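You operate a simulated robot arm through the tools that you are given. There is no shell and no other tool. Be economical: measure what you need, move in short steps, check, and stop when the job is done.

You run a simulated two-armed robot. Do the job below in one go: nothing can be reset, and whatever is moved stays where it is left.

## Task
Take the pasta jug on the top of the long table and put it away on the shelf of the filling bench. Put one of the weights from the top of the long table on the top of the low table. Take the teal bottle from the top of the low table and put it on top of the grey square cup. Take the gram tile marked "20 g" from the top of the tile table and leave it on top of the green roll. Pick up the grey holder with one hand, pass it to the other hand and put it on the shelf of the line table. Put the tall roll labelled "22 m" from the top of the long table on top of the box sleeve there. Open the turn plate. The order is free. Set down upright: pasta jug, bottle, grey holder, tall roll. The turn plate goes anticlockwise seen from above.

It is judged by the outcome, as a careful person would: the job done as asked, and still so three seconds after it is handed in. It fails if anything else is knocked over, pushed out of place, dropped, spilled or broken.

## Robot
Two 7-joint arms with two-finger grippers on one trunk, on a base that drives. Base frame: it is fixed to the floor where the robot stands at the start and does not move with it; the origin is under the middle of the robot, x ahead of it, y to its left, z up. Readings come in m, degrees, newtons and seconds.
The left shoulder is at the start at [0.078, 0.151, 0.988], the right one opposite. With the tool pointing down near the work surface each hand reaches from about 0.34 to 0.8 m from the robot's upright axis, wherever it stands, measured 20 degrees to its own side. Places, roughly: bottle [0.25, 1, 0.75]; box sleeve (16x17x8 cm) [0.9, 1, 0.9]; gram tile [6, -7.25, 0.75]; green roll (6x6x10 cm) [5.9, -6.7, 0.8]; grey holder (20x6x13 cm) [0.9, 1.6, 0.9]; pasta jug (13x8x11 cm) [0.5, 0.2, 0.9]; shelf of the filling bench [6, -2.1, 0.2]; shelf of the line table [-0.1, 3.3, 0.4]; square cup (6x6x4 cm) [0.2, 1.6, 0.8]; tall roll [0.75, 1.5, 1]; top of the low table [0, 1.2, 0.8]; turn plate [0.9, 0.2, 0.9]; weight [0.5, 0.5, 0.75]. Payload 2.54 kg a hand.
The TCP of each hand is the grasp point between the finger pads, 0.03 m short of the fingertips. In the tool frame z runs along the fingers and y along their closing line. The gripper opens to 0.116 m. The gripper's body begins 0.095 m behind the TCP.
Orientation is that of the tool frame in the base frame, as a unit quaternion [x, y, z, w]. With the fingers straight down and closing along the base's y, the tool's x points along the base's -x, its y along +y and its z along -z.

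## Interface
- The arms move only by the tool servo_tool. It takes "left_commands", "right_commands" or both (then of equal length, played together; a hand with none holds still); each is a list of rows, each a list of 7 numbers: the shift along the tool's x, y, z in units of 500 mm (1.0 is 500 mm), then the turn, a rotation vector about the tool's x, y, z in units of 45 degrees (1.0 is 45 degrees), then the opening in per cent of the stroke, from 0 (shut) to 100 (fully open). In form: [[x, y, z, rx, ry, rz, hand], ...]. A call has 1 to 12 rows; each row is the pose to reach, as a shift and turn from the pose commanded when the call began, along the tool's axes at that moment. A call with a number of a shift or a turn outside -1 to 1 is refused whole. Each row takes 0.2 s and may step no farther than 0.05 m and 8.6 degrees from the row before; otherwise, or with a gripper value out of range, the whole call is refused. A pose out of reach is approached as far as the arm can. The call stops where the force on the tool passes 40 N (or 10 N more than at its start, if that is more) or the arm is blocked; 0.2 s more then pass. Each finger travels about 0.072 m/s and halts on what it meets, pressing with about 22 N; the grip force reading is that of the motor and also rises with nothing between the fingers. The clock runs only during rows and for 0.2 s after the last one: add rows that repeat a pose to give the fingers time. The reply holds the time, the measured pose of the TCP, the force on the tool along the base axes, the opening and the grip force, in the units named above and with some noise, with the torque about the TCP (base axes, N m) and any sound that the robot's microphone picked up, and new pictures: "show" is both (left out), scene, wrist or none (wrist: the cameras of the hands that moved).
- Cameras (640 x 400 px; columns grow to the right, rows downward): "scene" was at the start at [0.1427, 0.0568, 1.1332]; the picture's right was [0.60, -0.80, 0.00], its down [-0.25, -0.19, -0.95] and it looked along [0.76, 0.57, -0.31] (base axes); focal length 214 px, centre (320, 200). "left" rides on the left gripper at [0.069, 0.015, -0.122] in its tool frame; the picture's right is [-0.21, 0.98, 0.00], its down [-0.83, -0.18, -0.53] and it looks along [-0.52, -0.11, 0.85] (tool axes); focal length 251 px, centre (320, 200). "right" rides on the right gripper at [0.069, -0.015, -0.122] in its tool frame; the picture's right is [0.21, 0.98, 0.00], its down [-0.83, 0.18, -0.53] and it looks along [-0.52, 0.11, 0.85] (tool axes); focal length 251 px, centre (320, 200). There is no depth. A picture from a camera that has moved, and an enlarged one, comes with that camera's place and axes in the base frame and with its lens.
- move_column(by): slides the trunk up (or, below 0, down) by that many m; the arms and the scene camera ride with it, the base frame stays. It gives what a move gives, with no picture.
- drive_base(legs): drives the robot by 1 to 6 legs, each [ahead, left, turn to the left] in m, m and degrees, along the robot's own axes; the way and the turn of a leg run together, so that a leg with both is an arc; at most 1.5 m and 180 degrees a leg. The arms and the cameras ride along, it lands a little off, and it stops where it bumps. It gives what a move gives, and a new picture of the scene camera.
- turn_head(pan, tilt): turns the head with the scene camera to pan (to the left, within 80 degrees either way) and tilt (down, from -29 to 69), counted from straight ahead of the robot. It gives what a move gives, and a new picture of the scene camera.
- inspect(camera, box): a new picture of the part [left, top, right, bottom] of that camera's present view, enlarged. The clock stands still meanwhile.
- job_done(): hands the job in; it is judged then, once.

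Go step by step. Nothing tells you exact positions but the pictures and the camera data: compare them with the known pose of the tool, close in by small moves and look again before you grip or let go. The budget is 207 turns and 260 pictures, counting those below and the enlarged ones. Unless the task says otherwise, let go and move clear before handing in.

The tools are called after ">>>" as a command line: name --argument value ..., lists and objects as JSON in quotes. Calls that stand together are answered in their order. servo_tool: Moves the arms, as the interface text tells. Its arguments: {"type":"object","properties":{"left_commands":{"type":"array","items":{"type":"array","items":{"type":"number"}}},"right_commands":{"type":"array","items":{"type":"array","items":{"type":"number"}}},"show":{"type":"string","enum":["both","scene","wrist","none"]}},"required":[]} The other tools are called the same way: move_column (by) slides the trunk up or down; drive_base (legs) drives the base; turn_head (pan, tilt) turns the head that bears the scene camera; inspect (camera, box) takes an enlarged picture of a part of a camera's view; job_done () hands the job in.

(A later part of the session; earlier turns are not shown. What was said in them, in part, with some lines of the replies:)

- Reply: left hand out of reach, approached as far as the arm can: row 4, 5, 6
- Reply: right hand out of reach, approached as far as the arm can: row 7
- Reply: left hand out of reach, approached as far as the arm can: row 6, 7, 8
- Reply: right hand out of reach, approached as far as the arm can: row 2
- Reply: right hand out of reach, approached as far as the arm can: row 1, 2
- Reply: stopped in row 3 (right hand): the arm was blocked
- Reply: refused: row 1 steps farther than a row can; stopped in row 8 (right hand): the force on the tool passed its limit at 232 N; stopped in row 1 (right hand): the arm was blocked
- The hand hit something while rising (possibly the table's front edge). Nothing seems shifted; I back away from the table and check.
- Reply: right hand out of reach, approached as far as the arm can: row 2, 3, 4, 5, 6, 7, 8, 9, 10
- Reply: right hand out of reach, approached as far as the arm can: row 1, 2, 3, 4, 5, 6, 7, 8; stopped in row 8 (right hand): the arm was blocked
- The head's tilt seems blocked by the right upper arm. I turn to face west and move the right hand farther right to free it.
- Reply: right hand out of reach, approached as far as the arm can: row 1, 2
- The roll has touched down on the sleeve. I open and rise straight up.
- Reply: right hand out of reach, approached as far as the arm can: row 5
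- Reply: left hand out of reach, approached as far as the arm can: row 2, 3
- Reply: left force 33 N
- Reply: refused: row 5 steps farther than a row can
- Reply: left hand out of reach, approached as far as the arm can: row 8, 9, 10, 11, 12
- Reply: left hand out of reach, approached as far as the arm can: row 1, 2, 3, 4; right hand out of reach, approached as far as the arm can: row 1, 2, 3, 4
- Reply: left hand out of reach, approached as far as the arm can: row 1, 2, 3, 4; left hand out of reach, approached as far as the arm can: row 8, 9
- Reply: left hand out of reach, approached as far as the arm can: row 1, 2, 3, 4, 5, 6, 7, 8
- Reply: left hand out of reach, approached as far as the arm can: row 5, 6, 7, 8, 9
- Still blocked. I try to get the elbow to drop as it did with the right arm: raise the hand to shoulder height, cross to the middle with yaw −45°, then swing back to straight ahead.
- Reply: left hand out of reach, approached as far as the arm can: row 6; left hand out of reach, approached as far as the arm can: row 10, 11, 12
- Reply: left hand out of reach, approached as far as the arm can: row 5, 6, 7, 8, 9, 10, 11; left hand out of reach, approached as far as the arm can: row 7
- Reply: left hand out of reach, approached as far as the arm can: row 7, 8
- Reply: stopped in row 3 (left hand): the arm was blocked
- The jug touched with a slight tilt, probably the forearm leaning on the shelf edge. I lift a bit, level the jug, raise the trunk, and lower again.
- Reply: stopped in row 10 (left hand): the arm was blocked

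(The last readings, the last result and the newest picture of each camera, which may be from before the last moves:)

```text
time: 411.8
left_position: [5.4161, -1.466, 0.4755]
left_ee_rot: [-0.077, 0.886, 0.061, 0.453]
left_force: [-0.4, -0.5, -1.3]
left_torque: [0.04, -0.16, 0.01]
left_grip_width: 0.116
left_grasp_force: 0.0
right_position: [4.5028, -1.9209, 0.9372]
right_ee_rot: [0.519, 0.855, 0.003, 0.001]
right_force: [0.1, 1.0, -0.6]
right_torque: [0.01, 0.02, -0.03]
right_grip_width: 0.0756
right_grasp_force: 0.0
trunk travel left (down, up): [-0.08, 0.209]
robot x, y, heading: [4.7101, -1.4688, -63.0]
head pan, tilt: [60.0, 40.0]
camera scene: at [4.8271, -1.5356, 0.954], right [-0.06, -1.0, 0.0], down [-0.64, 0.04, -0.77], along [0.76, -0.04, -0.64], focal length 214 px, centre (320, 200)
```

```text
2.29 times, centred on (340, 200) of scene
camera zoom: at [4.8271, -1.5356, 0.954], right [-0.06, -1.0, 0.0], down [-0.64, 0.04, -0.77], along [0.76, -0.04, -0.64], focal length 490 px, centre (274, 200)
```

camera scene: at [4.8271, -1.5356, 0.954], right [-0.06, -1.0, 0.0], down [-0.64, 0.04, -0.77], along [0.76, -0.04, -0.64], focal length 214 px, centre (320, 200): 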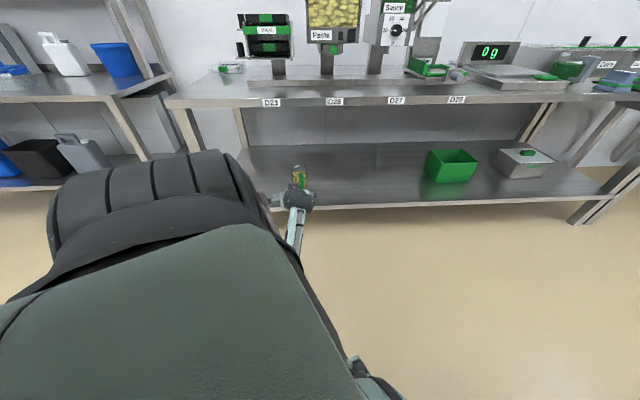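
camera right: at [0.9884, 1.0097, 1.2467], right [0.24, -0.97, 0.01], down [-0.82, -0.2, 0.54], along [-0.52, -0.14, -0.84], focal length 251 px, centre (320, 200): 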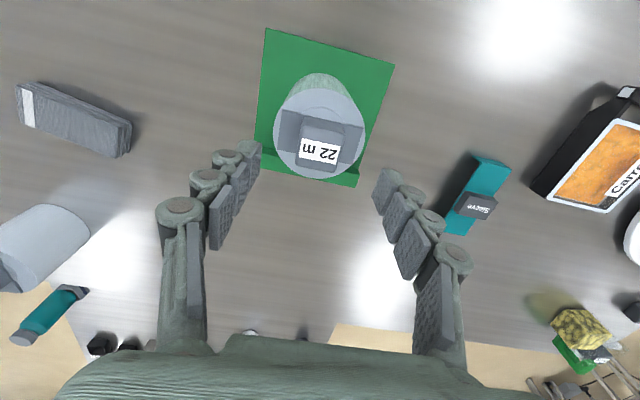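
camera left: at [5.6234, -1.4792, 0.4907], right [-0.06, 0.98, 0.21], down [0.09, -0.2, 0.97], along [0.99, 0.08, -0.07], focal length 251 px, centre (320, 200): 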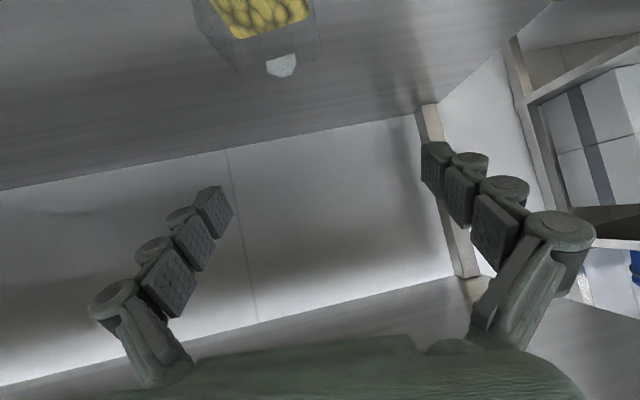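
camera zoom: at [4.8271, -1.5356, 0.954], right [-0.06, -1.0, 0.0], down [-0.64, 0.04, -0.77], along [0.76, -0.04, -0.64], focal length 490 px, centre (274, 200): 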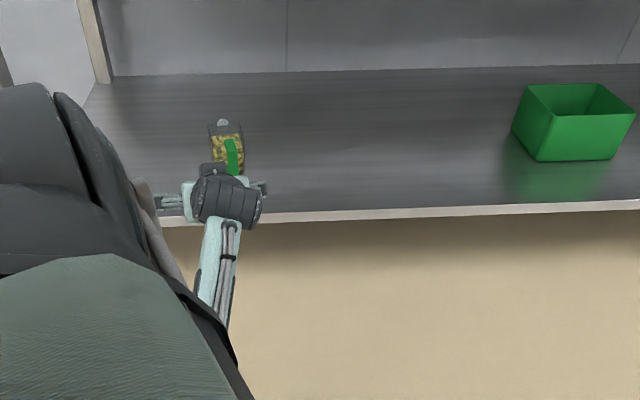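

The jug stands upright on the shelf. Now I raise and tuck the left hand into its ready pose for the trip to the tile table.

>>> move_column --by 0.2

>>> servo_tool --left_commands '[[-0.0135, -0.022, -0.086, 0.041, 0.05, 0.0745, 100], [-0.027, -0.043, -0.171, 0.081, 0.1, 0.149, 100], [-0.0405, -0.065, -0.257, 0.122, 0.15, 0.2235, 100], [-0.054, -0.087, -0.342, 0.163, 0.2, 0.298, 100], [-0.0675, -0.1085, -0.428, 0.2035, 0.25, 0.3725, 100], [-0.081, -0.13, -0.514, 0.244, 0.3, 0.447, 100], [-0.0945, -0.152, -0.599, 0.285, 0.35, 0.5215, 100], [-0.108, -0.174, -0.685, 0.326, 0.4, 0.596, 100], [-0.1215, -0.195, -0.77, 0.366, 0.45, 0.67, 100], [-0.135, -0.217, -0.856, 0.407, 0.5, 0.745, 100]]' --show "none"

>>> servo_tool --left_commands '[[0, 0, 0, 0.068, 0.083, 0.124, 100], [0, 0, 0, 0.136, 0.167, 0.248, 100], [0, 0, 0, 0.2035, 0.25, 0.3725, 100], [0, 0, 0, 0.271, 0.333, 0.497, 100], [0, 0, 0, 0.339, 0.417, 0.621, 100], [0, 0, 0, 0.407, 0.5, 0.745, 100]]' --show "none"

>>> turn_head --pan -15 --tilt 15

```text
time: 414.0
left_position: [5.4158, -1.4652, 0.6753]
left_ee_rot: [-0.078, 0.886, 0.061, 0.453]
left_force: [-0.5, 0.2, 0.0]
left_torque: [-0.01, 0.02, -0.01]
left_grip_width: 0.1159
left_grasp_force: 0.2
right_position: [4.5034, -1.9206, 1.1377]
right_ee_rot: [0.52, 0.854, 0.002, 0.002]
right_force: [-0.1, 0.0, 0.0]
right_torque: [0.02, 0.03, -0.02]
right_grip_width: 0.0753
right_grasp_force: 0.1
trunk travel left (down, up): [-0.28, 0.009]
robot x, y, heading: [4.715, -1.4685, -63.2]
head pan, tilt: [60.0, 40.0]
```

```text
time: 416.2
left_position: [5.2056, -1.575, 0.9936]
left_ee_rot: [0.241, 0.939, 0.033, 0.243]
left_force: [-0.3, 0.5, 0.6]
left_torque: [0.03, -0.02, -0.02]
left_grip_width: 0.1161
left_grasp_force: 0.0
left hand out of reach, approached as far as the arm can: row 4, 5, 6, 7, 8, 9, 10
right_position: [4.5019, -1.9193, 1.1374]
right_ee_rot: [0.52, 0.854, 0.002, 0.002]
right_force: [0.0, 0.2, 0.0]
right_torque: [0.0, 0.03, -0.01]
right_grip_width: 0.0753
right_grasp_force: 0.1
trunk travel left (down, up): [-0.28, 0.009]
robot x, y, heading: [4.7085, -1.4708, -63.0]
head pan, tilt: [60.0, 40.0]
```

```text
time: 417.6
left_position: [5.2075, -1.5782, 0.988]
left_ee_rot: [0.523, 0.853, -0.001, 0.0]
left_force: [0.0, -0.3, 0.3]
left_torque: [-0.05, 0.0, 0.01]
left_grip_width: 0.116
left_grasp_force: 0.1
right_position: [4.502, -1.9195, 1.1376]
right_ee_rot: [0.52, 0.854, 0.003, 0.002]
right_force: [-1.1, -0.3, -0.2]
right_torque: [-0.02, 0.0, -0.02]
right_grip_width: 0.0756
right_grasp_force: 0.0
trunk travel left (down, up): [-0.28, 0.009]
robot x, y, heading: [4.7109, -1.4705, -62.9]
head pan, tilt: [60.0, 40.0]
```

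```text
time: 419.1
left_position: [5.2064, -1.5779, 0.988]
left_ee_rot: [0.522, 0.853, 0.001, 0.0]
left_force: [0.3, -0.4, -1.2]
left_torque: [0.02, 0.01, 0.0]
left_grip_width: 0.116
left_grasp_force: 0.1
right_position: [4.502, -1.9191, 1.1374]
right_ee_rot: [0.52, 0.854, 0.003, 0.002]
right_force: [-0.6, -0.9, -0.4]
right_torque: [0.01, -0.02, 0.03]
right_grip_width: 0.0753
right_grasp_force: 0.1
trunk travel left (down, up): [-0.28, 0.009]
robot x, y, heading: [4.7133, -1.4746, -62.7]
head pan, tilt: [-15.0, 15.0]
camera scene: at [4.7615, -1.6223, 1.1935], right [-0.98, -0.21, 0.0], down [-0.05, 0.25, -0.97], along [0.2, -0.95, -0.26], focal length 214 px, centre (320, 200)
```

scene: 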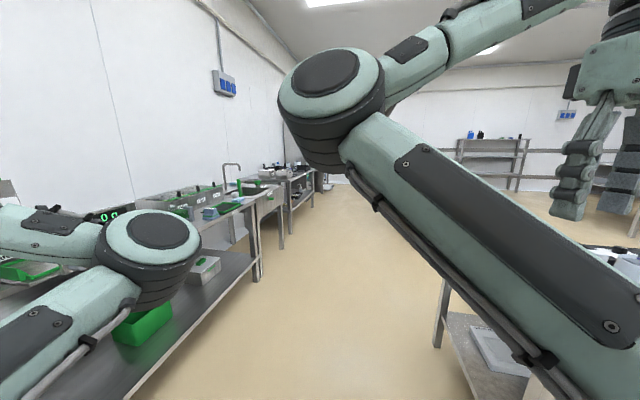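

The aisle south is clear between the benches (x≥5.6) and a table (x≤4.3). I drive down it.

>>> drive_base --legs '[[0, 0, -27.3], [0, 0.25, 0], [1.5, 0, 0], [1.5, 0, 0], [0.7, 0, 0]]'

>>> turn_head --pan 20 --tilt 25

```text
time: 440.7
left_position: [5.6223, -5.3701, 0.9879]
left_ee_rot: [0.665, 0.747, 0.0, 0.0]
left_force: [0.3, 0.3, 0.1]
left_torque: [0.02, -0.01, -0.01]
left_grip_width: 0.1157
left_grasp_force: 0.0
right_position: [4.8427, -5.4453, 1.1377]
right_ee_rot: [0.662, 0.749, 0.002, 0.002]
right_force: [-0.3, 0.2, 1.4]
right_torque: [0.01, 0.01, -0.01]
right_grip_width: 0.0755
right_grasp_force: 0.1
trunk travel left (down, up): [-0.28, 0.009]
robot x, y, heading: [5.1936, -5.0988, -83.7]
head pan, tilt: [-15.0, 15.0]
camera scene: at [5.1886, -5.2567, 1.1935], right [-0.99, 0.15, 0.0], down [0.04, 0.26, -0.97], along [-0.14, -0.96, -0.26], focal length 214 px, centre (320, 200)
```

scene: 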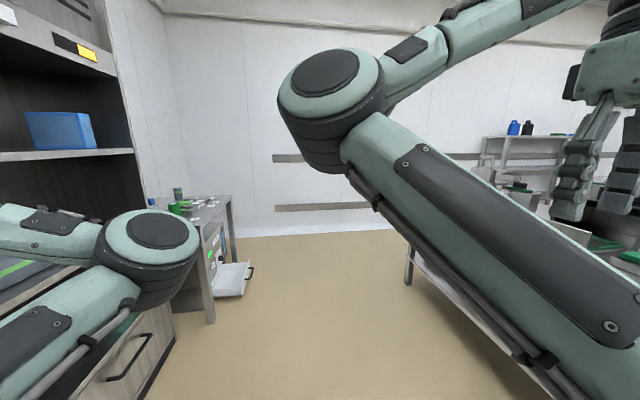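

```text
time: 441.7
left_position: [5.6229, -5.3704, 0.9893]
left_ee_rot: [0.665, 0.747, -0.001, -0.001]
left_force: [0.4, -0.1, -0.1]
left_torque: [-0.04, -0.02, 0.03]
left_grip_width: 0.1161
left_grasp_force: 0.1
right_position: [4.8415, -5.4446, 1.1371]
right_ee_rot: [0.663, 0.749, 0.002, 0.003]
right_force: [0.7, -0.8, -0.5]
right_torque: [0.02, 0.0, -0.01]
right_grip_width: 0.0754
right_grasp_force: 0.1
trunk travel left (down, up): [-0.28, 0.009]
robot x, y, heading: [5.1932, -5.0923, -83.3]
head pan, tilt: [20.0, 25.0]
camera scene: at [5.2434, -5.2466, 1.1773], right [-0.9, -0.44, 0.0], down [-0.19, 0.38, -0.91], along [0.4, -0.81, -0.42], focal length 214 px, centre (320, 200)
```

scene: 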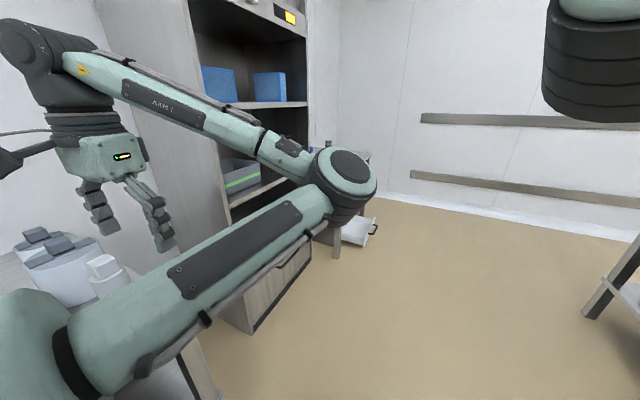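

The robot drifted toward a bench; I shift right, continue south past the cabinet, and turn to face the tile table.

>>> drive_base --legs '[[0, -0.35, 0], [0, 0, -6.6], [1.3, 0, 0], [0.95, 0, 0], [0, 0, 90]]'

>>> turn_head --pan 10 --tilt 30

```text
time: 460.9
left_position: [5.1203, -6.9751, 0.9885]
left_ee_rot: [-0.015, 1.0, 0.0, 0.0]
left_force: [-0.1, -0.2, -0.2]
left_torque: [-0.02, 0.02, -0.02]
left_grip_width: 0.1161
left_grasp_force: 0.0
right_position: [5.1287, -7.7584, 1.1385]
right_ee_rot: [-0.019, 1.0, 0.004, 0.0]
right_force: [-0.5, -0.4, -0.1]
right_torque: [-0.01, 0.0, 0.02]
right_grip_width: 0.0756
right_grasp_force: 0.0
trunk travel left (down, up): [-0.28, 0.009]
robot x, y, heading: [4.8111, -7.376, 1.5]
head pan, tilt: [20.0, 25.0]
camera scene: at [4.9658, -7.3422, 1.1773], right [0.37, -0.93, 0.0], down [-0.39, -0.15, -0.91], along [0.84, 0.33, -0.42], focal length 214 px, centre (320, 200)
```

scene: 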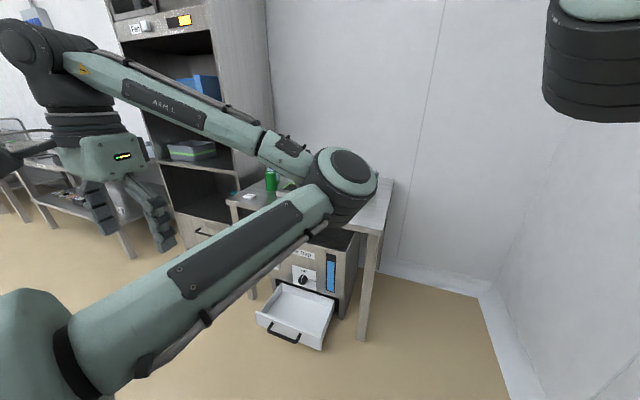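

```text
time: 461.6
left_position: [5.1214, -6.9754, 0.9877]
left_ee_rot: [-0.015, 1.0, 0.0, 0.0]
left_force: [0.1, 0.0, 0.2]
left_torque: [-0.06, -0.03, 0.04]
left_grip_width: 0.1157
left_grasp_force: 0.0
right_position: [5.1281, -7.7588, 1.1371]
right_ee_rot: [-0.017, 1.0, 0.004, 0.0]
right_force: [-0.2, -0.4, 0.4]
right_torque: [-0.02, 0.03, 0.0]
right_grip_width: 0.0754
right_grasp_force: 0.1
trunk travel left (down, up): [-0.28, 0.009]
robot x, y, heading: [4.8109, -7.3799, 1.1]
head pan, tilt: [10.0, 30.0]
camera scene: at [4.9687, -7.358, 1.1694], right [0.2, -0.98, 0.0], down [-0.49, -0.1, -0.87], along [0.85, 0.17, -0.5], focal length 214 px, centre (320, 200)
```

scene: 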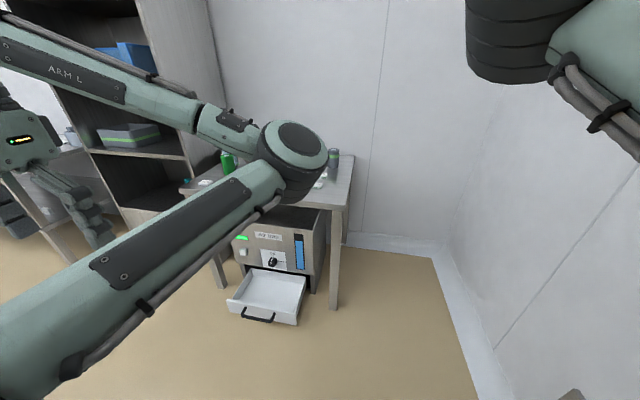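

The tile table is x≥5.64, y −7.32…−6.67, with a drawer sticking out low at y≈−7.1…−6.85. I go to a spot just south of the drawer from which the left hand reaches the tile.

>>> drive_base --legs '[[0, -0.09, -1.1], [0.5, 0, 0]]'

>>> inspect --camera "left" --box '[0, 0, 640, 400]'

```text
time: 465.6
left_position: [5.6182, -7.0732, 0.9884]
left_ee_rot: [-0.001, 1.0, 0.0, 0.0]
left_force: [0.0, 1.1, -0.2]
left_torque: [-0.02, -0.01, 0.02]
left_grip_width: 0.1159
left_grasp_force: 0.1
right_position: [5.6067, -7.8562, 1.1385]
right_ee_rot: [-0.005, 1.0, 0.003, -0.001]
right_force: [-0.2, -0.3, -0.8]
right_torque: [0.02, 0.02, 0.03]
right_grip_width: 0.0754
right_grasp_force: 0.1
trunk travel left (down, up): [-0.28, 0.009]
robot x, y, heading: [5.2996, -7.4679, 0.1]
head pan, tilt: [10.0, 30.0]
camera scene: at [5.457, -7.4505, 1.1693], right [0.17, -0.98, 0.0], down [-0.49, -0.09, -0.87], along [0.85, 0.15, -0.5], focal length 214 px, centre (320, 200)
```

scene: 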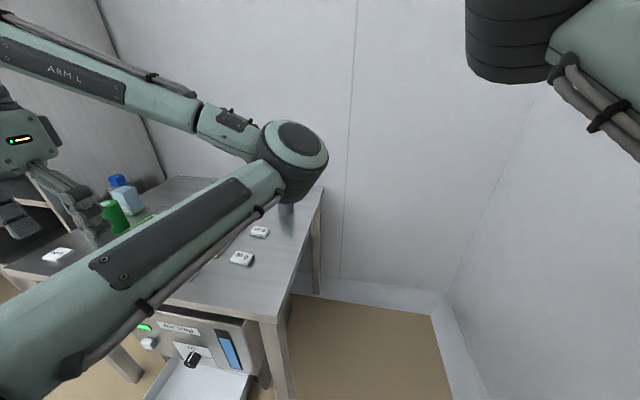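

```text
1.00 times, centred on (320, 200) of left (not enlarged: the box is as wide or as high as the picture)
camera zoom: at [5.55, -7.0579, 1.11], right [0.21, 0.98, 0.0], down [0.83, -0.18, 0.53], along [0.52, -0.11, -0.85], focal length 251 px, centre (320, 200)
```

zoom: 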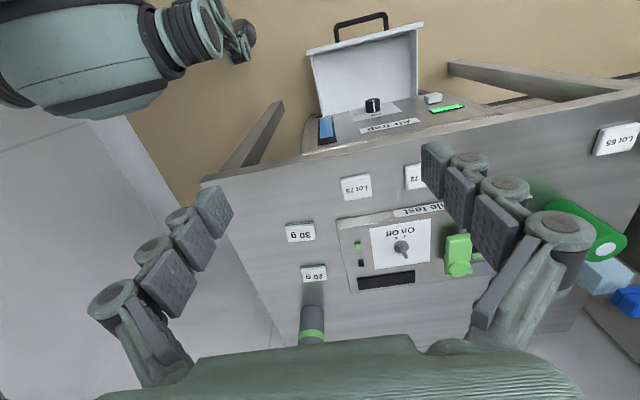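

>>> inspect --camera "left" --box '[260, 150, 440, 300]'

```text
2.67 times, centred on (350, 225) of left
camera zoom: at [5.55, -7.0579, 1.11], right [0.21, 0.98, 0.0], down [0.83, -0.18, 0.53], along [0.52, -0.11, -0.85], focal length 670 px, centre (240, 133)
```

zoom: 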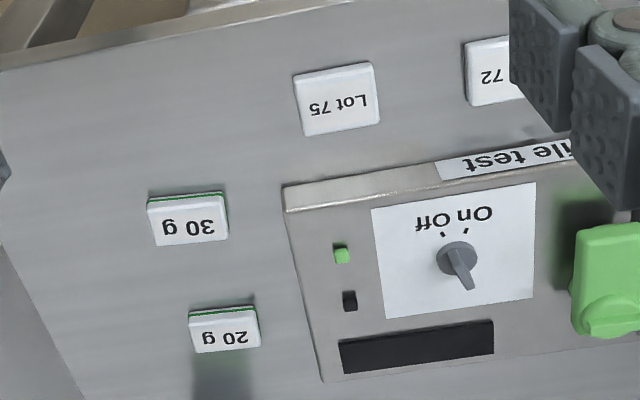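

The "20 g" tile lies at ≈(5.925, −7.151), beside the test box. I bring the left hand above it with a narrower opening.

>>> servo_tool --left_commands '[[-0.088, -0.022, 0, 0, 0, 0.03, 80], [-0.176, -0.045, 0, 0, 0, 0.06, 65], [-0.264, -0.067, 0, 0, 0, 0.09, 65], [-0.352, -0.089, 0, 0, 0, 0.12, 65], [-0.44, -0.112, 0, 0, 0, 0.15, 65], [-0.528, -0.134, 0, 0, 0, 0.17, 65], [-0.614, -0.156, 0, 0, 0, 0.17, 65], [-0.614, -0.156, 0.09, 0, 0, 0.17, 65], [-0.614, -0.156, 0.18, 0, 0, 0.17, 65], [-0.614, -0.156, 0.22, 0, 0, 0.17, 65]]' --show "wrist"

```text
time: 467.8
left_position: [5.9257, -7.148, 0.8808]
left_ee_rot: [0.065, 0.998, 0.0, 0.001]
left_force: [0.4, -0.2, 0.2]
left_torque: [-0.02, -0.02, -0.01]
left_grip_width: 0.0753
left_grasp_force: 0.1
left hand out of reach, approached as far as the arm can: row 1, 2, 3, 4, 5, 6
right_position: [5.6053, -7.8554, 1.1387]
right_ee_rot: [-0.005, 1.0, 0.003, 0.0]
right_force: [0.2, 0.2, 0.0]
right_torque: [0.03, -0.04, -0.01]
right_grip_width: 0.0754
right_grasp_force: 0.0
trunk travel left (down, up): [-0.28, 0.009]
robot x, y, heading: [5.3005, -7.4658, -0.1]
head pan, tilt: [10.0, 30.0]
camera left: at [5.8599, -7.1242, 1.0026], right [0.34, 0.94, 0.0], down [0.79, -0.29, 0.53], along [0.5, -0.18, -0.84], focal length 251 px, centre (320, 200)
```

left: 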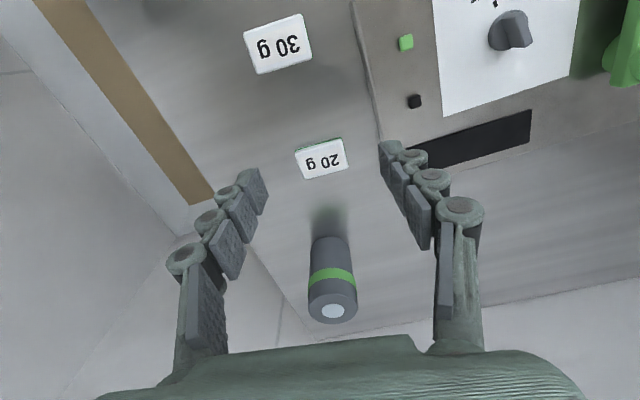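

>>> servo_tool --left_commands '[[-0.036, -0.005, 0.04, 0, 0, 0, 65], [-0.072, -0.009, 0.1, 0, 0, 0, 65], [-0.072, -0.009, 0.15, 0, 0, 0, 65]]' --show "wrist"

```text
time: 468.6
left_position: [5.9593, -7.1567, 0.8054]
left_ee_rot: [0.065, 0.998, 0.001, 0.0]
left_force: [-0.2, -0.3, 0.1]
left_torque: [0.0, -0.01, 0.02]
left_grip_width: 0.0755
left_grasp_force: 0.0
right_position: [5.6058, -7.8565, 1.1376]
right_ee_rot: [-0.005, 1.0, 0.003, 0.0]
right_force: [0.1, 0.8, -0.1]
right_torque: [0.0, 0.01, 0.02]
right_grip_width: 0.0755
right_grasp_force: 0.1
trunk travel left (down, up): [-0.28, 0.009]
robot x, y, heading: [5.2998, -7.4674, -0.3]
head pan, tilt: [10.0, 30.0]
camera left: at [5.8934, -7.1331, 0.9269], right [0.34, 0.94, 0.0], down [0.8, -0.29, 0.53], along [0.5, -0.18, -0.85], focal length 251 px, centre (320, 200)
```

left: 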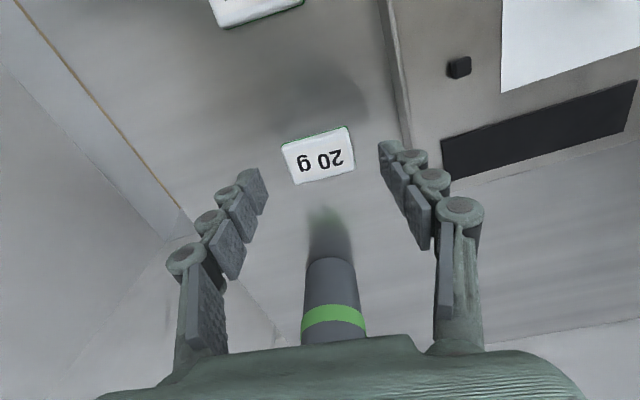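

The tile is centred between the fingers. I lower to the table and close on it.

>>> servo_tool --left_commands '[[0, 0, 0.03, 0, 0, 0, 65], [0, 0, 0.045, 0, 0, 0, 65], [0, 0, 0.053, 0, 0, 0, 65], [0, 0, 0.053, 0, 0, 0, 50], [0, 0, 0.053, 0, 0, 0, 35], [0, 0, 0.053, 0, 0, 0, 30], [0, 0, 0.053, 0, 0, 0, 30], [0, 0, 0.053, 0, 0, 0, 30]]' --show "wrist"

```text
time: 470.4
left_position: [5.96, -7.1577, 0.7786]
left_ee_rot: [0.065, 0.998, 0.0, 0.001]
left_force: [0.4, -0.6, 0.4]
left_torque: [0.03, 0.03, 0.01]
left_grip_width: 0.0347
left_grasp_force: 0.1
right_position: [5.6069, -7.856, 1.1376]
right_ee_rot: [-0.005, 1.0, 0.004, -0.001]
right_force: [0.4, -0.1, -0.5]
right_torque: [0.0, 0.01, 0.01]
right_grip_width: 0.0753
right_grasp_force: 0.0
trunk travel left (down, up): [-0.28, 0.009]
robot x, y, heading: [5.2998, -7.4659, -0.0]
head pan, tilt: [10.0, 30.0]
camera left: at [5.8941, -7.1343, 0.8994], right [0.34, 0.94, 0.0], down [0.8, -0.29, 0.53], along [0.5, -0.18, -0.85], focal length 251 px, centre (320, 200)
```

left: 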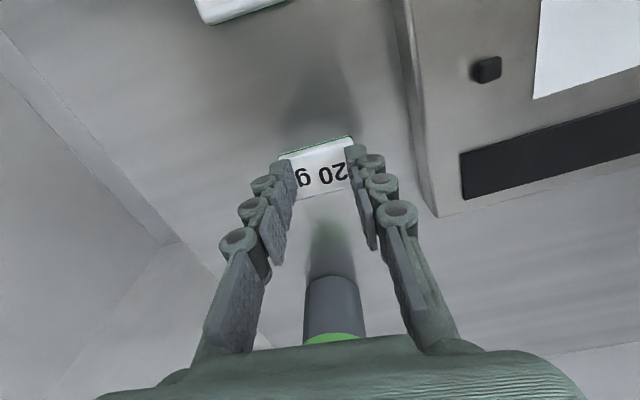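

The fingers closed just above the tile; I reopen, go down to the table and close again.

>>> servo_tool --left_commands '[[0, 0, -0.01, 0, 0, 0, 50], [0, 0, -0.01, 0, 0, 0, 65], [0, 0, -0.01, 0, 0, 0, 65], [0, 0, 0.016, 0, 0, 0, 65], [0, 0, 0.026, 0, 0, 0, 65], [0, 0, 0.036, 0, 0, 0, 65], [0, 0, 0.046, 0, 0, 0, 65]]' --show "none"

```text
time: 472.0
left_position: [5.9618, -7.158, 0.7549]
left_ee_rot: [0.065, 0.998, 0.0, 0.001]
left_force: [-0.2, 0.0, 0.4]
left_torque: [0.02, 0.0, 0.0]
left_grip_width: 0.0754
left_grasp_force: 0.0
right_position: [5.6056, -7.8566, 1.1377]
right_ee_rot: [-0.005, 1.0, 0.004, 0.0]
right_force: [-1.1, -0.3, 0.2]
right_torque: [0.01, 0.02, -0.03]
right_grip_width: 0.0754
right_grasp_force: 0.0
trunk travel left (down, up): [-0.28, 0.009]
robot x, y, heading: [5.3012, -7.4649, -0.2]
head pan, tilt: [10.0, 30.0]
```

>>> servo_tool --left_commands '[[0, 0, 0.008, 0, 0, 0, 65], [0, 0, 0.016, 0, 0, 0, 65], [0, 0, 0.016, 0, 0, 0, 65]]' --show "wrist"

```text
time: 472.8
left_position: [5.9606, -7.1574, 0.7475]
left_ee_rot: [0.064, 0.998, 0.0, 0.0]
left_force: [0.1, 0.1, 0.6]
left_torque: [-0.03, 0.02, -0.01]
left_grip_width: 0.0756
left_grasp_force: 0.1
right_position: [5.606, -7.855, 1.1379]
right_ee_rot: [-0.005, 1.0, 0.003, 0.0]
right_force: [-0.3, -0.3, -0.4]
right_torque: [0.02, -0.02, -0.02]
right_grip_width: 0.0755
right_grasp_force: 0.0
trunk travel left (down, up): [-0.28, 0.009]
robot x, y, heading: [5.2982, -7.4663, -0.1]
head pan, tilt: [10.0, 30.0]
camera left: at [5.8949, -7.1349, 0.8685], right [0.34, 0.94, 0.0], down [0.8, -0.29, 0.53], along [0.5, -0.18, -0.85], focal length 251 px, centre (320, 200)
```

left: 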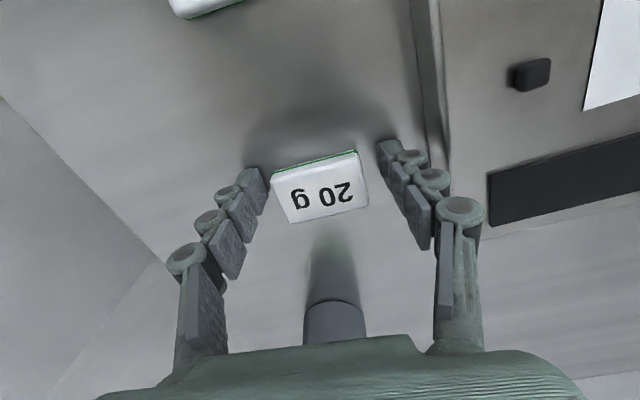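

>>> servo_tool --left_commands '[[0, 0, -0.022, 0, 0, 0, 65], [0, 0, -0.022, 0, 0, 0, 50], [0, 0, -0.022, 0, 0, 0, 40], [0, 0, -0.022, 0, 0, 0, 30], [0, 0, -0.022, 0, 0, 0, 30], [0, 0, -0.022, 0, 0, 0, 30]]' --show "wrist"

```text
time: 474.2
left_position: [5.9615, -7.1581, 0.7587]
left_ee_rot: [0.065, 0.998, 0.0, 0.0]
left_force: [-0.7, 1.2, 0.2]
left_torque: [0.03, 0.06, 0.01]
left_grip_width: 0.0554
left_grasp_force: 21.7
right_position: [5.6067, -7.8558, 1.1385]
right_ee_rot: [-0.005, 1.0, 0.004, 0.001]
right_force: [0.6, 0.6, 0.5]
right_torque: [-0.02, 0.0, -0.01]
right_grip_width: 0.0753
right_grasp_force: 0.0
trunk travel left (down, up): [-0.28, 0.009]
robot x, y, heading: [5.3012, -7.4662, 0.0]
head pan, tilt: [10.0, 30.0]
camera left: at [5.8953, -7.1352, 0.8792], right [0.34, 0.94, 0.0], down [0.8, -0.29, 0.53], along [0.5, -0.18, -0.85], focal length 251 px, centre (320, 200)
```

left: 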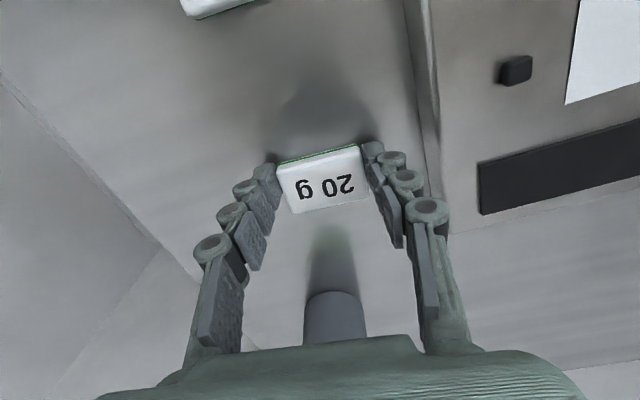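

The tile is gripped. I lift it and bring it back over the robot's side.

>>> servo_tool --left_commands '[[0, 0, -0.06, 0, 0, 0, 30], [0, 0, -0.15, 0, 0, 0, 30], [0, 0, -0.24, 0, 0, 0, 30], [0, 0, -0.33, 0, 0, 0, 30], [0.08, 0, -0.36, 0, 0, 0, 30], [0.17, 0, -0.38, 0, 0, 0, 30], [0.26, 0, -0.4, 0, 0, 0, 30], [0.35, 0, -0.42, 0, 0, 0, 30], [0.42, 0, -0.42, 0, 0, 0, 30]]' --show "wrist"

>>> drive_base --legs '[[-0.5, 0, 0], [0, 1.0, 0], [0, 0, -40], [0.33, 0.3, 0]]'

```text
time: 476.2
left_position: [5.7973, -7.0769, 0.9678]
left_ee_rot: [0.064, 0.998, -0.002, 0.001]
left_force: [-0.3, 0.2, -0.8]
left_torque: [-0.04, 0.0, 0.01]
left_grip_width: 0.0554
left_grasp_force: 22.1
left hand out of reach, approached as far as the arm can: row 6, 7, 8, 9
right_position: [5.6053, -7.8545, 1.1386]
right_ee_rot: [-0.005, 1.0, 0.005, 0.0]
right_force: [-0.7, 0.3, -0.1]
right_torque: [0.03, -0.02, 0.01]
right_grip_width: 0.0755
right_grasp_force: 0.0
trunk travel left (down, up): [-0.28, 0.009]
robot x, y, heading: [5.2973, -7.4658, -0.3]
head pan, tilt: [10.0, 30.0]
camera left: at [5.7319, -7.0528, 1.0899], right [0.34, 0.94, 0.0], down [0.79, -0.29, 0.54], along [0.5, -0.18, -0.84], focal length 251 px, centre (320, 200)
```

left: 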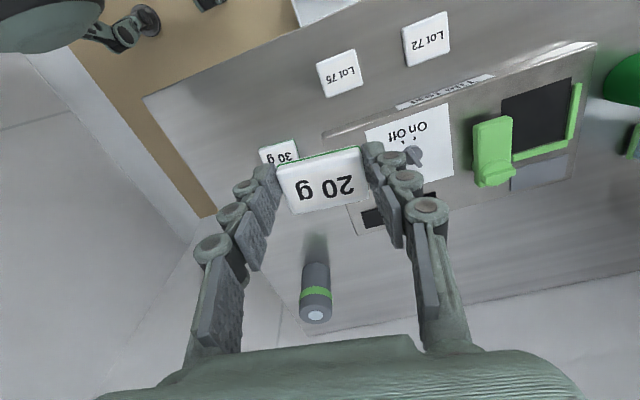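

```text
time: 494.0
left_position: [5.8302, -6.3828, 0.9674]
left_ee_rot: [0.377, 0.926, 0.0, 0.0]
left_force: [0.5, 0.4, -0.6]
left_torque: [0.01, 0.02, -0.03]
left_grip_width: 0.0548
left_grasp_force: 21.9
right_position: [5.2086, -6.8887, 1.1376]
right_ee_rot: [0.313, 0.95, 0.004, 0.001]
right_force: [-0.8, -0.5, 0.0]
right_torque: [-0.01, 0.0, -0.01]
right_grip_width: 0.0753
right_grasp_force: 0.1
trunk travel left (down, up): [-0.28, 0.009]
robot x, y, heading: [5.1962, -6.3918, -36.9]
head pan, tilt: [10.0, 30.0]
camera scene: at [5.3328, -6.4747, 1.1693], right [-0.45, -0.89, 0.0], down [-0.45, 0.23, -0.87], along [0.77, -0.39, -0.5], focal length 214 px, centre (320, 200)
```

scene: 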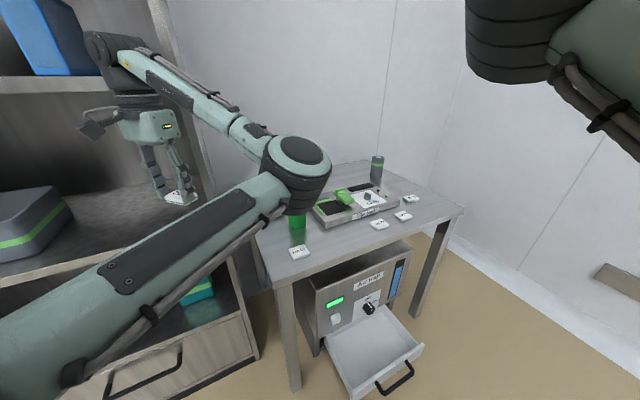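

The green roll stands near the table's north end, about (5.86, −6.67). I bring the tile toward it and look with the wrist camera.

>>> servo_tool --left_commands '[[-0.046, -0.076, 0, 0, 0, 0, 30], [-0.092, -0.152, 0, 0, 0, 0, 30], [-0.138, -0.228, 0, 0, 0, 0, 30], [-0.184, -0.304, 0, 0, 0, 0, 30], [-0.23, -0.38, 0, 0, 0, 0, 30]]' --show "wrist"

```text
time: 495.1
left_position: [5.8631, -6.4539, 0.9692]
left_ee_rot: [0.324, 0.946, 0.001, -0.004]
left_force: [-46.4, 18.6, 3.9]
left_torque: [-2.77, -7.3, 1.67]
left_grip_width: 0.0548
left_grasp_force: 21.9
left hand out of reach, approached as far as the arm can: row 1, 2, 3, 4, 5
right_position: [5.2092, -6.8903, 1.1356]
right_ee_rot: [0.308, 0.951, 0.007, 0.0]
right_force: [1.9, -1.9, -0.6]
right_torque: [0.23, 0.18, 0.04]
right_grip_width: 0.0756
right_grasp_force: 0.1
trunk travel left (down, up): [-0.28, 0.009]
robot x, y, heading: [5.1942, -6.3923, -36.5]
head pan, tilt: [10.0, 30.0]
stopped in row 5 (left hand): the force on the tool passed its limit at 229 N (the readings are from after the stop); the commanded pose is now the measured one
camera left: at [5.8194, -6.4003, 1.0925], right [0.77, 0.64, 0.0], down [0.54, -0.65, 0.53], along [0.34, -0.41, -0.85], focal length 251 px, centre (320, 200)
```

left: 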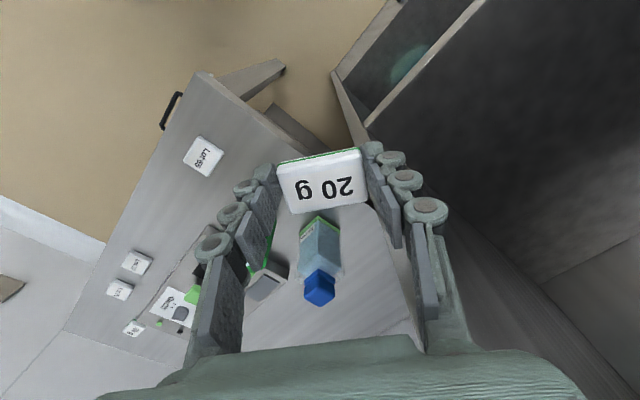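

The hand was inside the cabinet's opening and hit its side panel. I back straight out, shift south past the panel, then go forward again.

>>> drive_base --legs '[[-0.2, -0.15, 0], [0.09, -0.12, 0]]'

>>> inspect --camera "left" --box '[0, 0, 640, 400]'

```text
time: 498.6
left_position: [5.6135, -6.6053, 0.9649]
left_ee_rot: [0.329, 0.944, 0.001, -0.006]
left_force: [-0.3, -0.4, -0.7]
left_torque: [0.01, 0.0, -0.02]
left_grip_width: 0.0549
left_grasp_force: 21.7
right_position: [4.9577, -7.0426, 1.1358]
right_ee_rot: [0.306, 0.952, 0.005, 0.0]
right_force: [0.5, -0.6, 0.0]
right_torque: [0.04, -0.01, 0.04]
right_grip_width: 0.0754
right_grasp_force: 0.2
trunk travel left (down, up): [-0.28, 0.009]
robot x, y, heading: [4.9429, -6.5449, -36.5]
head pan, tilt: [10.0, 30.0]
camera scene: at [5.0769, -6.6265, 1.1693], right [-0.45, -0.9, 0.0], down [-0.45, 0.22, -0.87], along [0.78, -0.39, -0.5], focal length 214 px, centre (320, 200)
```

scene: 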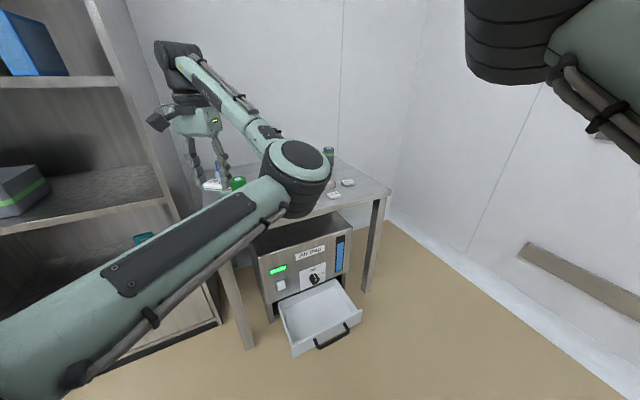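

```text
1.00 times, centred on (320, 200) of left (not enlarged: the box is as wide or as high as the picture)
camera zoom: at [5.5699, -6.5522, 1.0871], right [0.78, 0.63, 0.0], down [0.54, -0.66, 0.53], along [0.33, -0.41, -0.85], focal length 251 px, centre (320, 200)
```

zoom: 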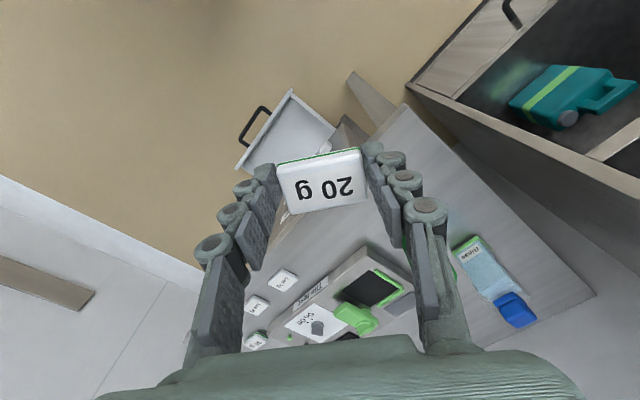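

Out of the cabinet; everything on the table still stands. I drive forward again, now alongside the panel, toward the roll.

>>> drive_base --legs '[[0.16, 0.12, 0]]'

>>> inspect --camera "left" --box '[0, 0, 640, 400]'

```text
time: 500.4
left_position: [5.8092, -6.6052, 0.964]
left_ee_rot: [0.331, 0.944, 0.0, -0.005]
left_force: [1.1, 0.4, 0.5]
left_torque: [-0.05, 0.03, -0.03]
left_grip_width: 0.0549
left_grasp_force: 21.8
right_position: [5.1547, -7.0417, 1.1379]
right_ee_rot: [0.307, 0.952, 0.003, -0.001]
right_force: [0.1, -0.7, 0.4]
right_torque: [-0.01, 0.0, 0.01]
right_grip_width: 0.0754
right_grasp_force: 0.0
trunk travel left (down, up): [-0.28, 0.009]
robot x, y, heading: [5.137, -6.5448, -36.4]
head pan, tilt: [10.0, 30.0]
camera scene: at [5.2743, -6.6248, 1.1693], right [-0.45, -0.89, 0.0], down [-0.45, 0.22, -0.87], along [0.77, -0.39, -0.5], focal length 214 px, centre (320, 200)
```

scene: 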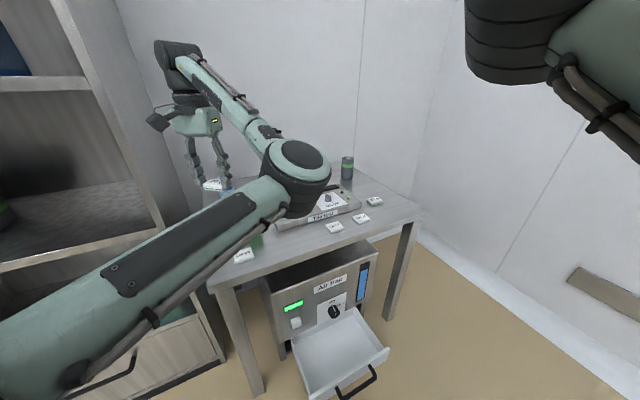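

```text
1.00 times, centred on (320, 200) of left (not enlarged: the box is as wide or as high as the picture)
camera zoom: at [5.7673, -6.5512, 1.0869], right [0.78, 0.63, -0.01], down [0.54, -0.66, 0.53], along [0.33, -0.41, -0.85], focal length 251 px, centre (320, 200)
```

zoom: 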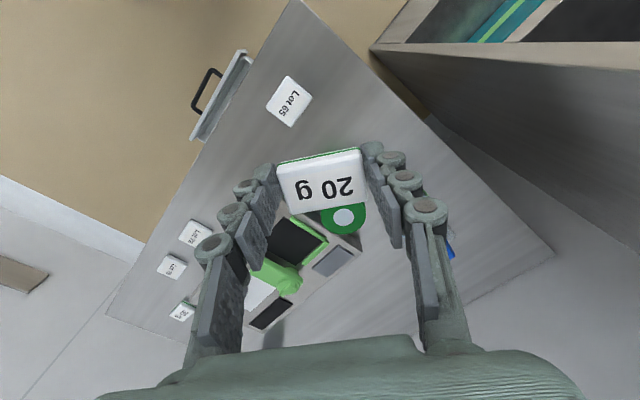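

The roll's top centre is at ≈(5.905, −6.676, 0.83). I nudge the base closer, then carry the tile over the roll.

>>> drive_base --legs '[[0.02, 0.06, 0]]'

>>> servo_tool --left_commands '[[0.0, 0, 0, 0, 0, 0, 30], [0.0, 0, 0, 0, 0, 0, 30]]' --show "none"

```text
time: 501.7
left_position: [5.8614, -6.5666, 0.9647]
left_ee_rot: [0.329, 0.944, 0.0, -0.004]
left_force: [0.2, 0.4, -0.8]
left_torque: [-0.04, 0.02, 0.0]
left_grip_width: 0.0551
left_grasp_force: 22.3
right_position: [5.2061, -7.0025, 1.1376]
right_ee_rot: [0.308, 0.951, 0.004, 0.0]
right_force: [0.1, 0.0, 0.1]
right_torque: [0.0, 0.01, -0.03]
right_grip_width: 0.0755
right_grasp_force: 0.0
trunk travel left (down, up): [-0.28, 0.009]
robot x, y, heading: [5.1862, -6.5077, -36.7]
head pan, tilt: [10.0, 30.0]
camera scene: at [5.3261, -6.5875, 1.1693], right [-0.45, -0.9, 0.0], down [-0.45, 0.22, -0.87], along [0.78, -0.39, -0.5], focal length 214 px, centre (320, 200)
```

scene: 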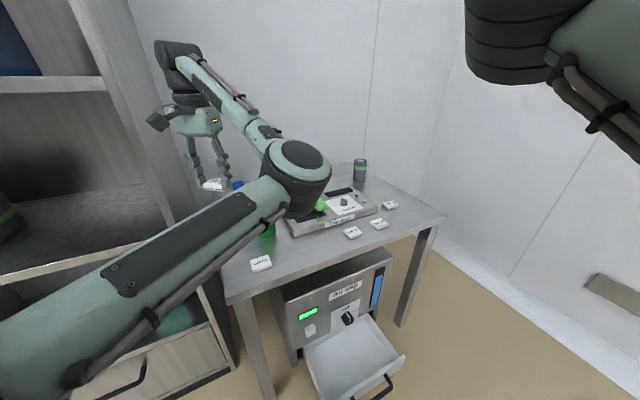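

```text
time: 502.3
left_position: [5.8619, -6.5675, 0.9649]
left_ee_rot: [0.33, 0.944, 0.001, -0.005]
left_force: [0.1, 0.1, -0.6]
left_torque: [0.01, -0.04, 0.03]
left_grip_width: 0.0549
left_grasp_force: 22.2
right_position: [5.2059, -7.0035, 1.1364]
right_ee_rot: [0.307, 0.952, 0.005, 0.001]
right_force: [0.2, 0.3, -0.3]
right_torque: [0.01, 0.01, -0.01]
right_grip_width: 0.0754
right_grasp_force: 0.0
trunk travel left (down, up): [-0.28, 0.009]
robot x, y, heading: [5.1867, -6.5073, -36.6]
head pan, tilt: [10.0, 30.0]
```

>>> servo_tool --left_commands '[[-0.07, -0.04, 0, 0, 0, 0, 30], [-0.14, -0.08, 0, 0, 0, 0, 30], [-0.203, -0.116, 0, 0, 0, 0, 30], [-0.203, -0.116, 0.06, 0, 0, 0, 30], [-0.203, -0.116, 0.12, 0, 0, 0, 30]]' --show "wrist"

>>> inspect --camera "scene" --box '[160, 100, 340, 280]'

```text
time: 503.5
left_position: [5.9041, -6.6758, 0.9036]
left_ee_rot: [0.33, 0.944, 0.0, -0.004]
left_force: [0.4, -0.6, -0.8]
left_torque: [0.02, -0.01, 0.03]
left_grip_width: 0.0549
left_grasp_force: 22.5
right_position: [5.2062, -7.0038, 1.1372]
right_ee_rot: [0.307, 0.952, 0.004, -0.001]
right_force: [-0.7, 0.6, -0.1]
right_torque: [-0.01, 0.03, 0.01]
right_grip_width: 0.0756
right_grasp_force: 0.1
trunk travel left (down, up): [-0.28, 0.009]
robot x, y, heading: [5.1885, -6.509, -36.5]
head pan, tilt: [10.0, 30.0]
camera left: at [5.8607, -6.6222, 1.0256], right [0.78, 0.63, 0.0], down [0.54, -0.66, 0.53], along [0.33, -0.41, -0.85], focal length 251 px, centre (320, 200)
```

left: 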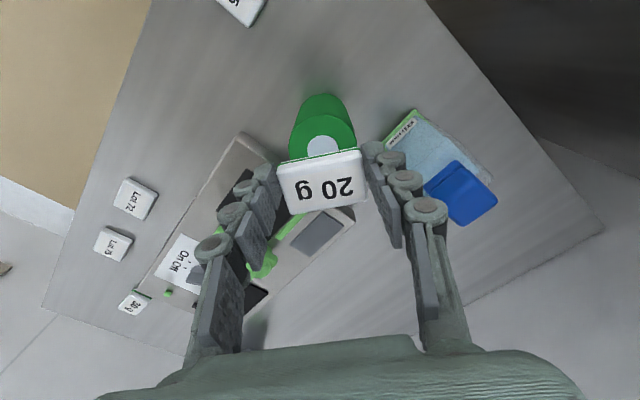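

```text
2.22 times, centred on (250, 190) of scene
camera zoom: at [5.3261, -6.5878, 1.1693], right [-0.45, -0.9, 0.0], down [-0.45, 0.22, -0.87], along [0.78, -0.39, -0.5], focal length 477 px, centre (476, 222)
```

zoom: 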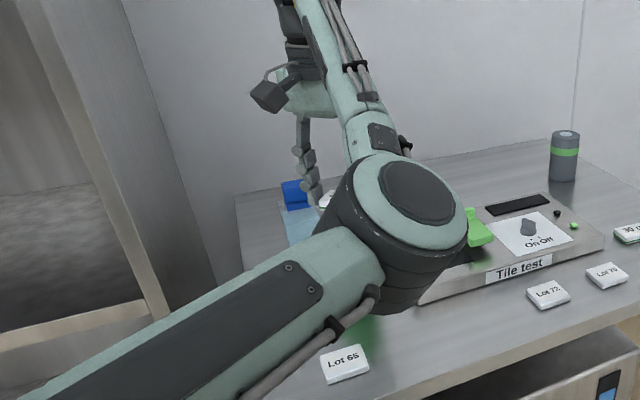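

Tile and roll are aligned within a few mm. I lower gently to contact.

>>> servo_tool --left_commands '[[0.0, 0.002, 0.04, 0, 0, 0, 30], [0.0, 0.002, 0.07, 0, 0, 0, 30], [0, 0.002, 0.078, 0, 0, 0, 30], [0, 0.002, 0.084, 0, 0, 0, 30], [0, 0.002, 0.09, 0, 0, 0, 30]]' --show "none"

```text
time: 504.7
left_position: [5.9044, -6.6747, 0.8589]
left_ee_rot: [0.33, 0.944, 0.0, -0.005]
left_force: [0.1, -0.1, 0.3]
left_torque: [0.0, -0.01, 0.04]
left_grip_width: 0.0548
left_grasp_force: 22.2
right_position: [5.2056, -7.0032, 1.1372]
right_ee_rot: [0.307, 0.952, 0.005, 0.001]
right_force: [-0.3, -0.4, 1.6]
right_torque: [0.0, 0.03, 0.0]
right_grip_width: 0.0754
right_grasp_force: 0.0
trunk travel left (down, up): [-0.28, 0.009]
robot x, y, heading: [5.191, -6.5039, -36.6]
head pan, tilt: [10.0, 30.0]
```

>>> servo_tool --left_commands '[[0, 0, 0.005, 0, 0, 0, 30], [0, 0, 0.01, 0, 0, 0, 30], [0, 0, 0.014, 0, 0, 0, 30]]' --show "wrist"

```text
time: 505.5
left_position: [5.9043, -6.6733, 0.8557]
left_ee_rot: [0.33, 0.944, 0.001, -0.001]
left_force: [3.1, -2.3, 17.7]
left_torque: [-0.2, -0.26, 0.01]
left_grip_width: 0.055
left_grasp_force: 22.5
right_position: [5.2042, -7.0025, 1.138]
right_ee_rot: [0.307, 0.952, 0.003, 0.001]
right_force: [-0.6, 0.6, -0.2]
right_torque: [-0.02, -0.03, 0.01]
right_grip_width: 0.0754
right_grasp_force: 0.1
trunk travel left (down, up): [-0.28, 0.009]
robot x, y, heading: [5.1925, -6.5081, -37.0]
head pan, tilt: [10.0, 30.0]
camera left: at [5.8607, -6.6196, 0.9776], right [0.78, 0.63, 0.0], down [0.54, -0.66, 0.53], along [0.33, -0.41, -0.85], focal length 251 px, centre (320, 200)
```

left: 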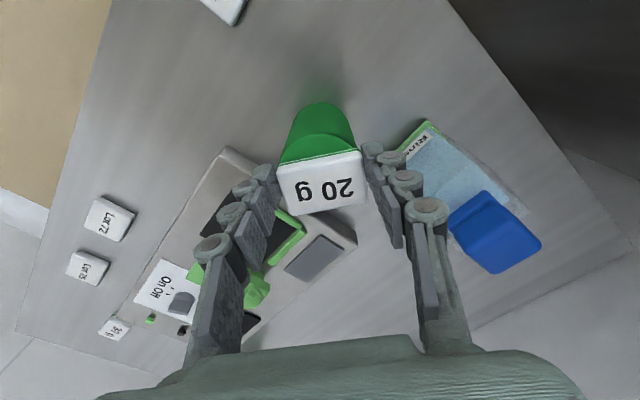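

The tile rests on the roll (18 N). I ease, open and lift away.

>>> servo_tool --left_commands '[[0, 0, -0.005, 0, 0, 0, 40], [0, 0, -0.005, 0, 0, 0, 50], [0, 0, -0.005, 0, 0, 0, 60], [0, 0, -0.005, 0, 0, 0, 75], [0, 0, -0.005, 0, 0, 0, 80], [0, 0, -0.05, 0, 0, 0, 80], [0, 0, -0.11, 0, 0, 0, 80], [0, 0, -0.18, 0, 0, 0, 80]]' --show "wrist"

```text
time: 507.3
left_position: [5.9057, -6.6758, 0.9422]
left_ee_rot: [0.33, 0.944, 0.001, -0.005]
left_force: [-0.1, 0.3, 0.0]
left_torque: [-0.01, 0.0, -0.03]
left_grip_width: 0.0931
left_grasp_force: 0.0
right_position: [5.2048, -7.002, 1.1357]
right_ee_rot: [0.307, 0.952, 0.004, 0.0]
right_force: [-0.6, -0.4, -0.1]
right_torque: [-0.03, 0.03, 0.0]
right_grip_width: 0.0755
right_grasp_force: 0.0
trunk travel left (down, up): [-0.28, 0.009]
robot x, y, heading: [5.1896, -6.5051, -36.5]
head pan, tilt: [10.0, 30.0]
camera left: at [5.8625, -6.6214, 1.0654], right [0.78, 0.63, 0.0], down [0.54, -0.66, 0.53], along [0.33, -0.41, -0.85], focal length 251 px, centre (320, 200)
```

left: 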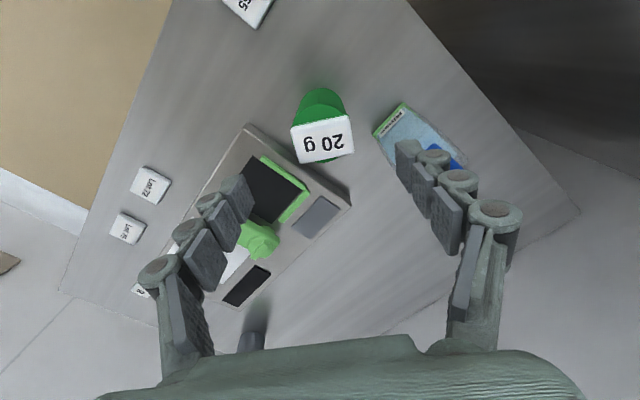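

The "20 g" tile lies on the green roll. I raise the hand, back away and hand in.

>>> servo_tool --left_commands '[[0, 0, -0.06, 0, 0, 0, 80], [0.03, 0, -0.1, 0, 0, 0, 80]]' --show "none"

>>> drive_base --legs '[[-0.24, -0.18, 0]]'

>>> turn_head --pan 25 --tilt 30

```text
time: 507.9
left_position: [5.8918, -6.665, 0.9941]
left_ee_rot: [0.33, 0.944, 0.001, -0.005]
left_force: [-0.1, 0.8, -0.3]
left_torque: [-0.03, 0.02, -0.04]
left_grip_width: 0.0931
left_grasp_force: 0.1
right_position: [5.2066, -7.0035, 1.1378]
right_ee_rot: [0.308, 0.952, 0.005, 0.001]
right_force: [0.1, 0.0, -0.3]
right_torque: [0.02, -0.01, -0.03]
right_grip_width: 0.0753
right_grasp_force: 0.0
trunk travel left (down, up): [-0.28, 0.009]
robot x, y, heading: [5.1916, -6.5081, -36.3]
head pan, tilt: [10.0, 30.0]
```

```text
time: 510.3
left_position: [5.5921, -6.6751, 0.9936]
left_ee_rot: [0.332, 0.943, 0.0, -0.005]
left_force: [-0.4, 0.8, -0.9]
left_torque: [0.03, -0.04, 0.0]
left_grip_width: 0.093
left_grasp_force: 0.1
right_position: [4.9042, -7.0103, 1.1373]
right_ee_rot: [0.309, 0.951, 0.004, 0.0]
right_force: [1.1, -0.8, -0.9]
right_torque: [0.0, 0.0, 0.03]
right_grip_width: 0.0753
right_grasp_force: 0.0
trunk travel left (down, up): [-0.28, 0.009]
robot x, y, heading: [4.8893, -6.5171, -36.8]
head pan, tilt: [10.0, 30.0]
camera scene: at [5.0253, -6.5959, 1.1694], right [-0.45, -0.89, 0.0], down [-0.45, 0.22, -0.87], along [0.77, -0.39, -0.5], focal length 214 px, centre (320, 200)
```

scene: 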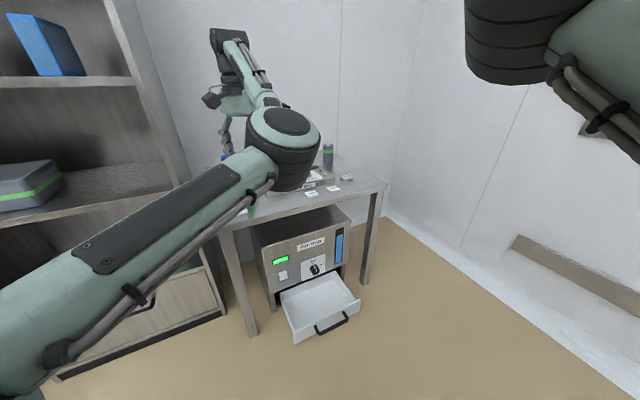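

```text
time: 511.1
left_position: [5.593, -6.6751, 0.9931]
left_ee_rot: [0.332, 0.943, 0.0, -0.005]
left_force: [0.5, 0.3, 0.4]
left_torque: [-0.03, 0.02, -0.01]
left_grip_width: 0.093
left_grasp_force: 0.0
right_position: [4.9039, -7.0115, 1.1372]
right_ee_rot: [0.309, 0.951, 0.005, 0.001]
right_force: [0.7, 0.6, 0.0]
right_torque: [0.02, -0.01, 0.02]
right_grip_width: 0.0751
right_grasp_force: 0.1
trunk travel left (down, up): [-0.28, 0.009]
robot x, y, heading: [4.888, -6.5145, -36.6]
head pan, tilt: [25.0, 30.0]
camera scene: at [5.0334, -6.5737, 1.1694], right [-0.2, -0.98, 0.0], down [-0.49, 0.1, -0.87], along [0.85, -0.18, -0.5], focal length 214 px, centre (320, 200)
```

scene: 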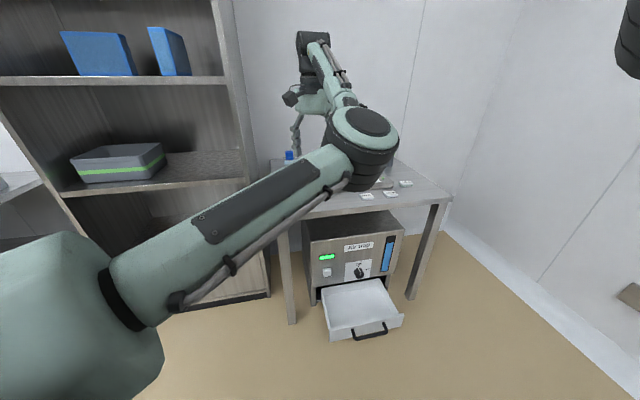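

All hands are clear and every part of the job has been set as asked; I hand it in.

>>> job_done

```text
The job is handed in.
```

All seven tasks are done and handed in, and both hands are empty and clear.

- **Pasta jug:** upright on the shelf of the filling bench.
- **Weight:** the 250 g weight is on the low table.
- **Teal bottle:** upright on top of the grey square cup.
- **20 g tile:** on top of the green roll.
- **Grey holder:** passed from the left hand to the right hand, and upright on the shelf of the line table.
- **22 m roll:** upright on top of the box sleeve.
- **Turn plate:** turned anticlockwise to its end stop, about a quarter turn.

I checked each item by camera after letting go. The arms took two hard bumps:

- **Line table:** about 230 N, probably against the table's front edge. The pictures afterwards showed nothing moved there.
- **Cabinet by the tile table:** about 230 N against its side panel. Nothing on the tile table was disturbed; I did not check the cabinet itself closely.
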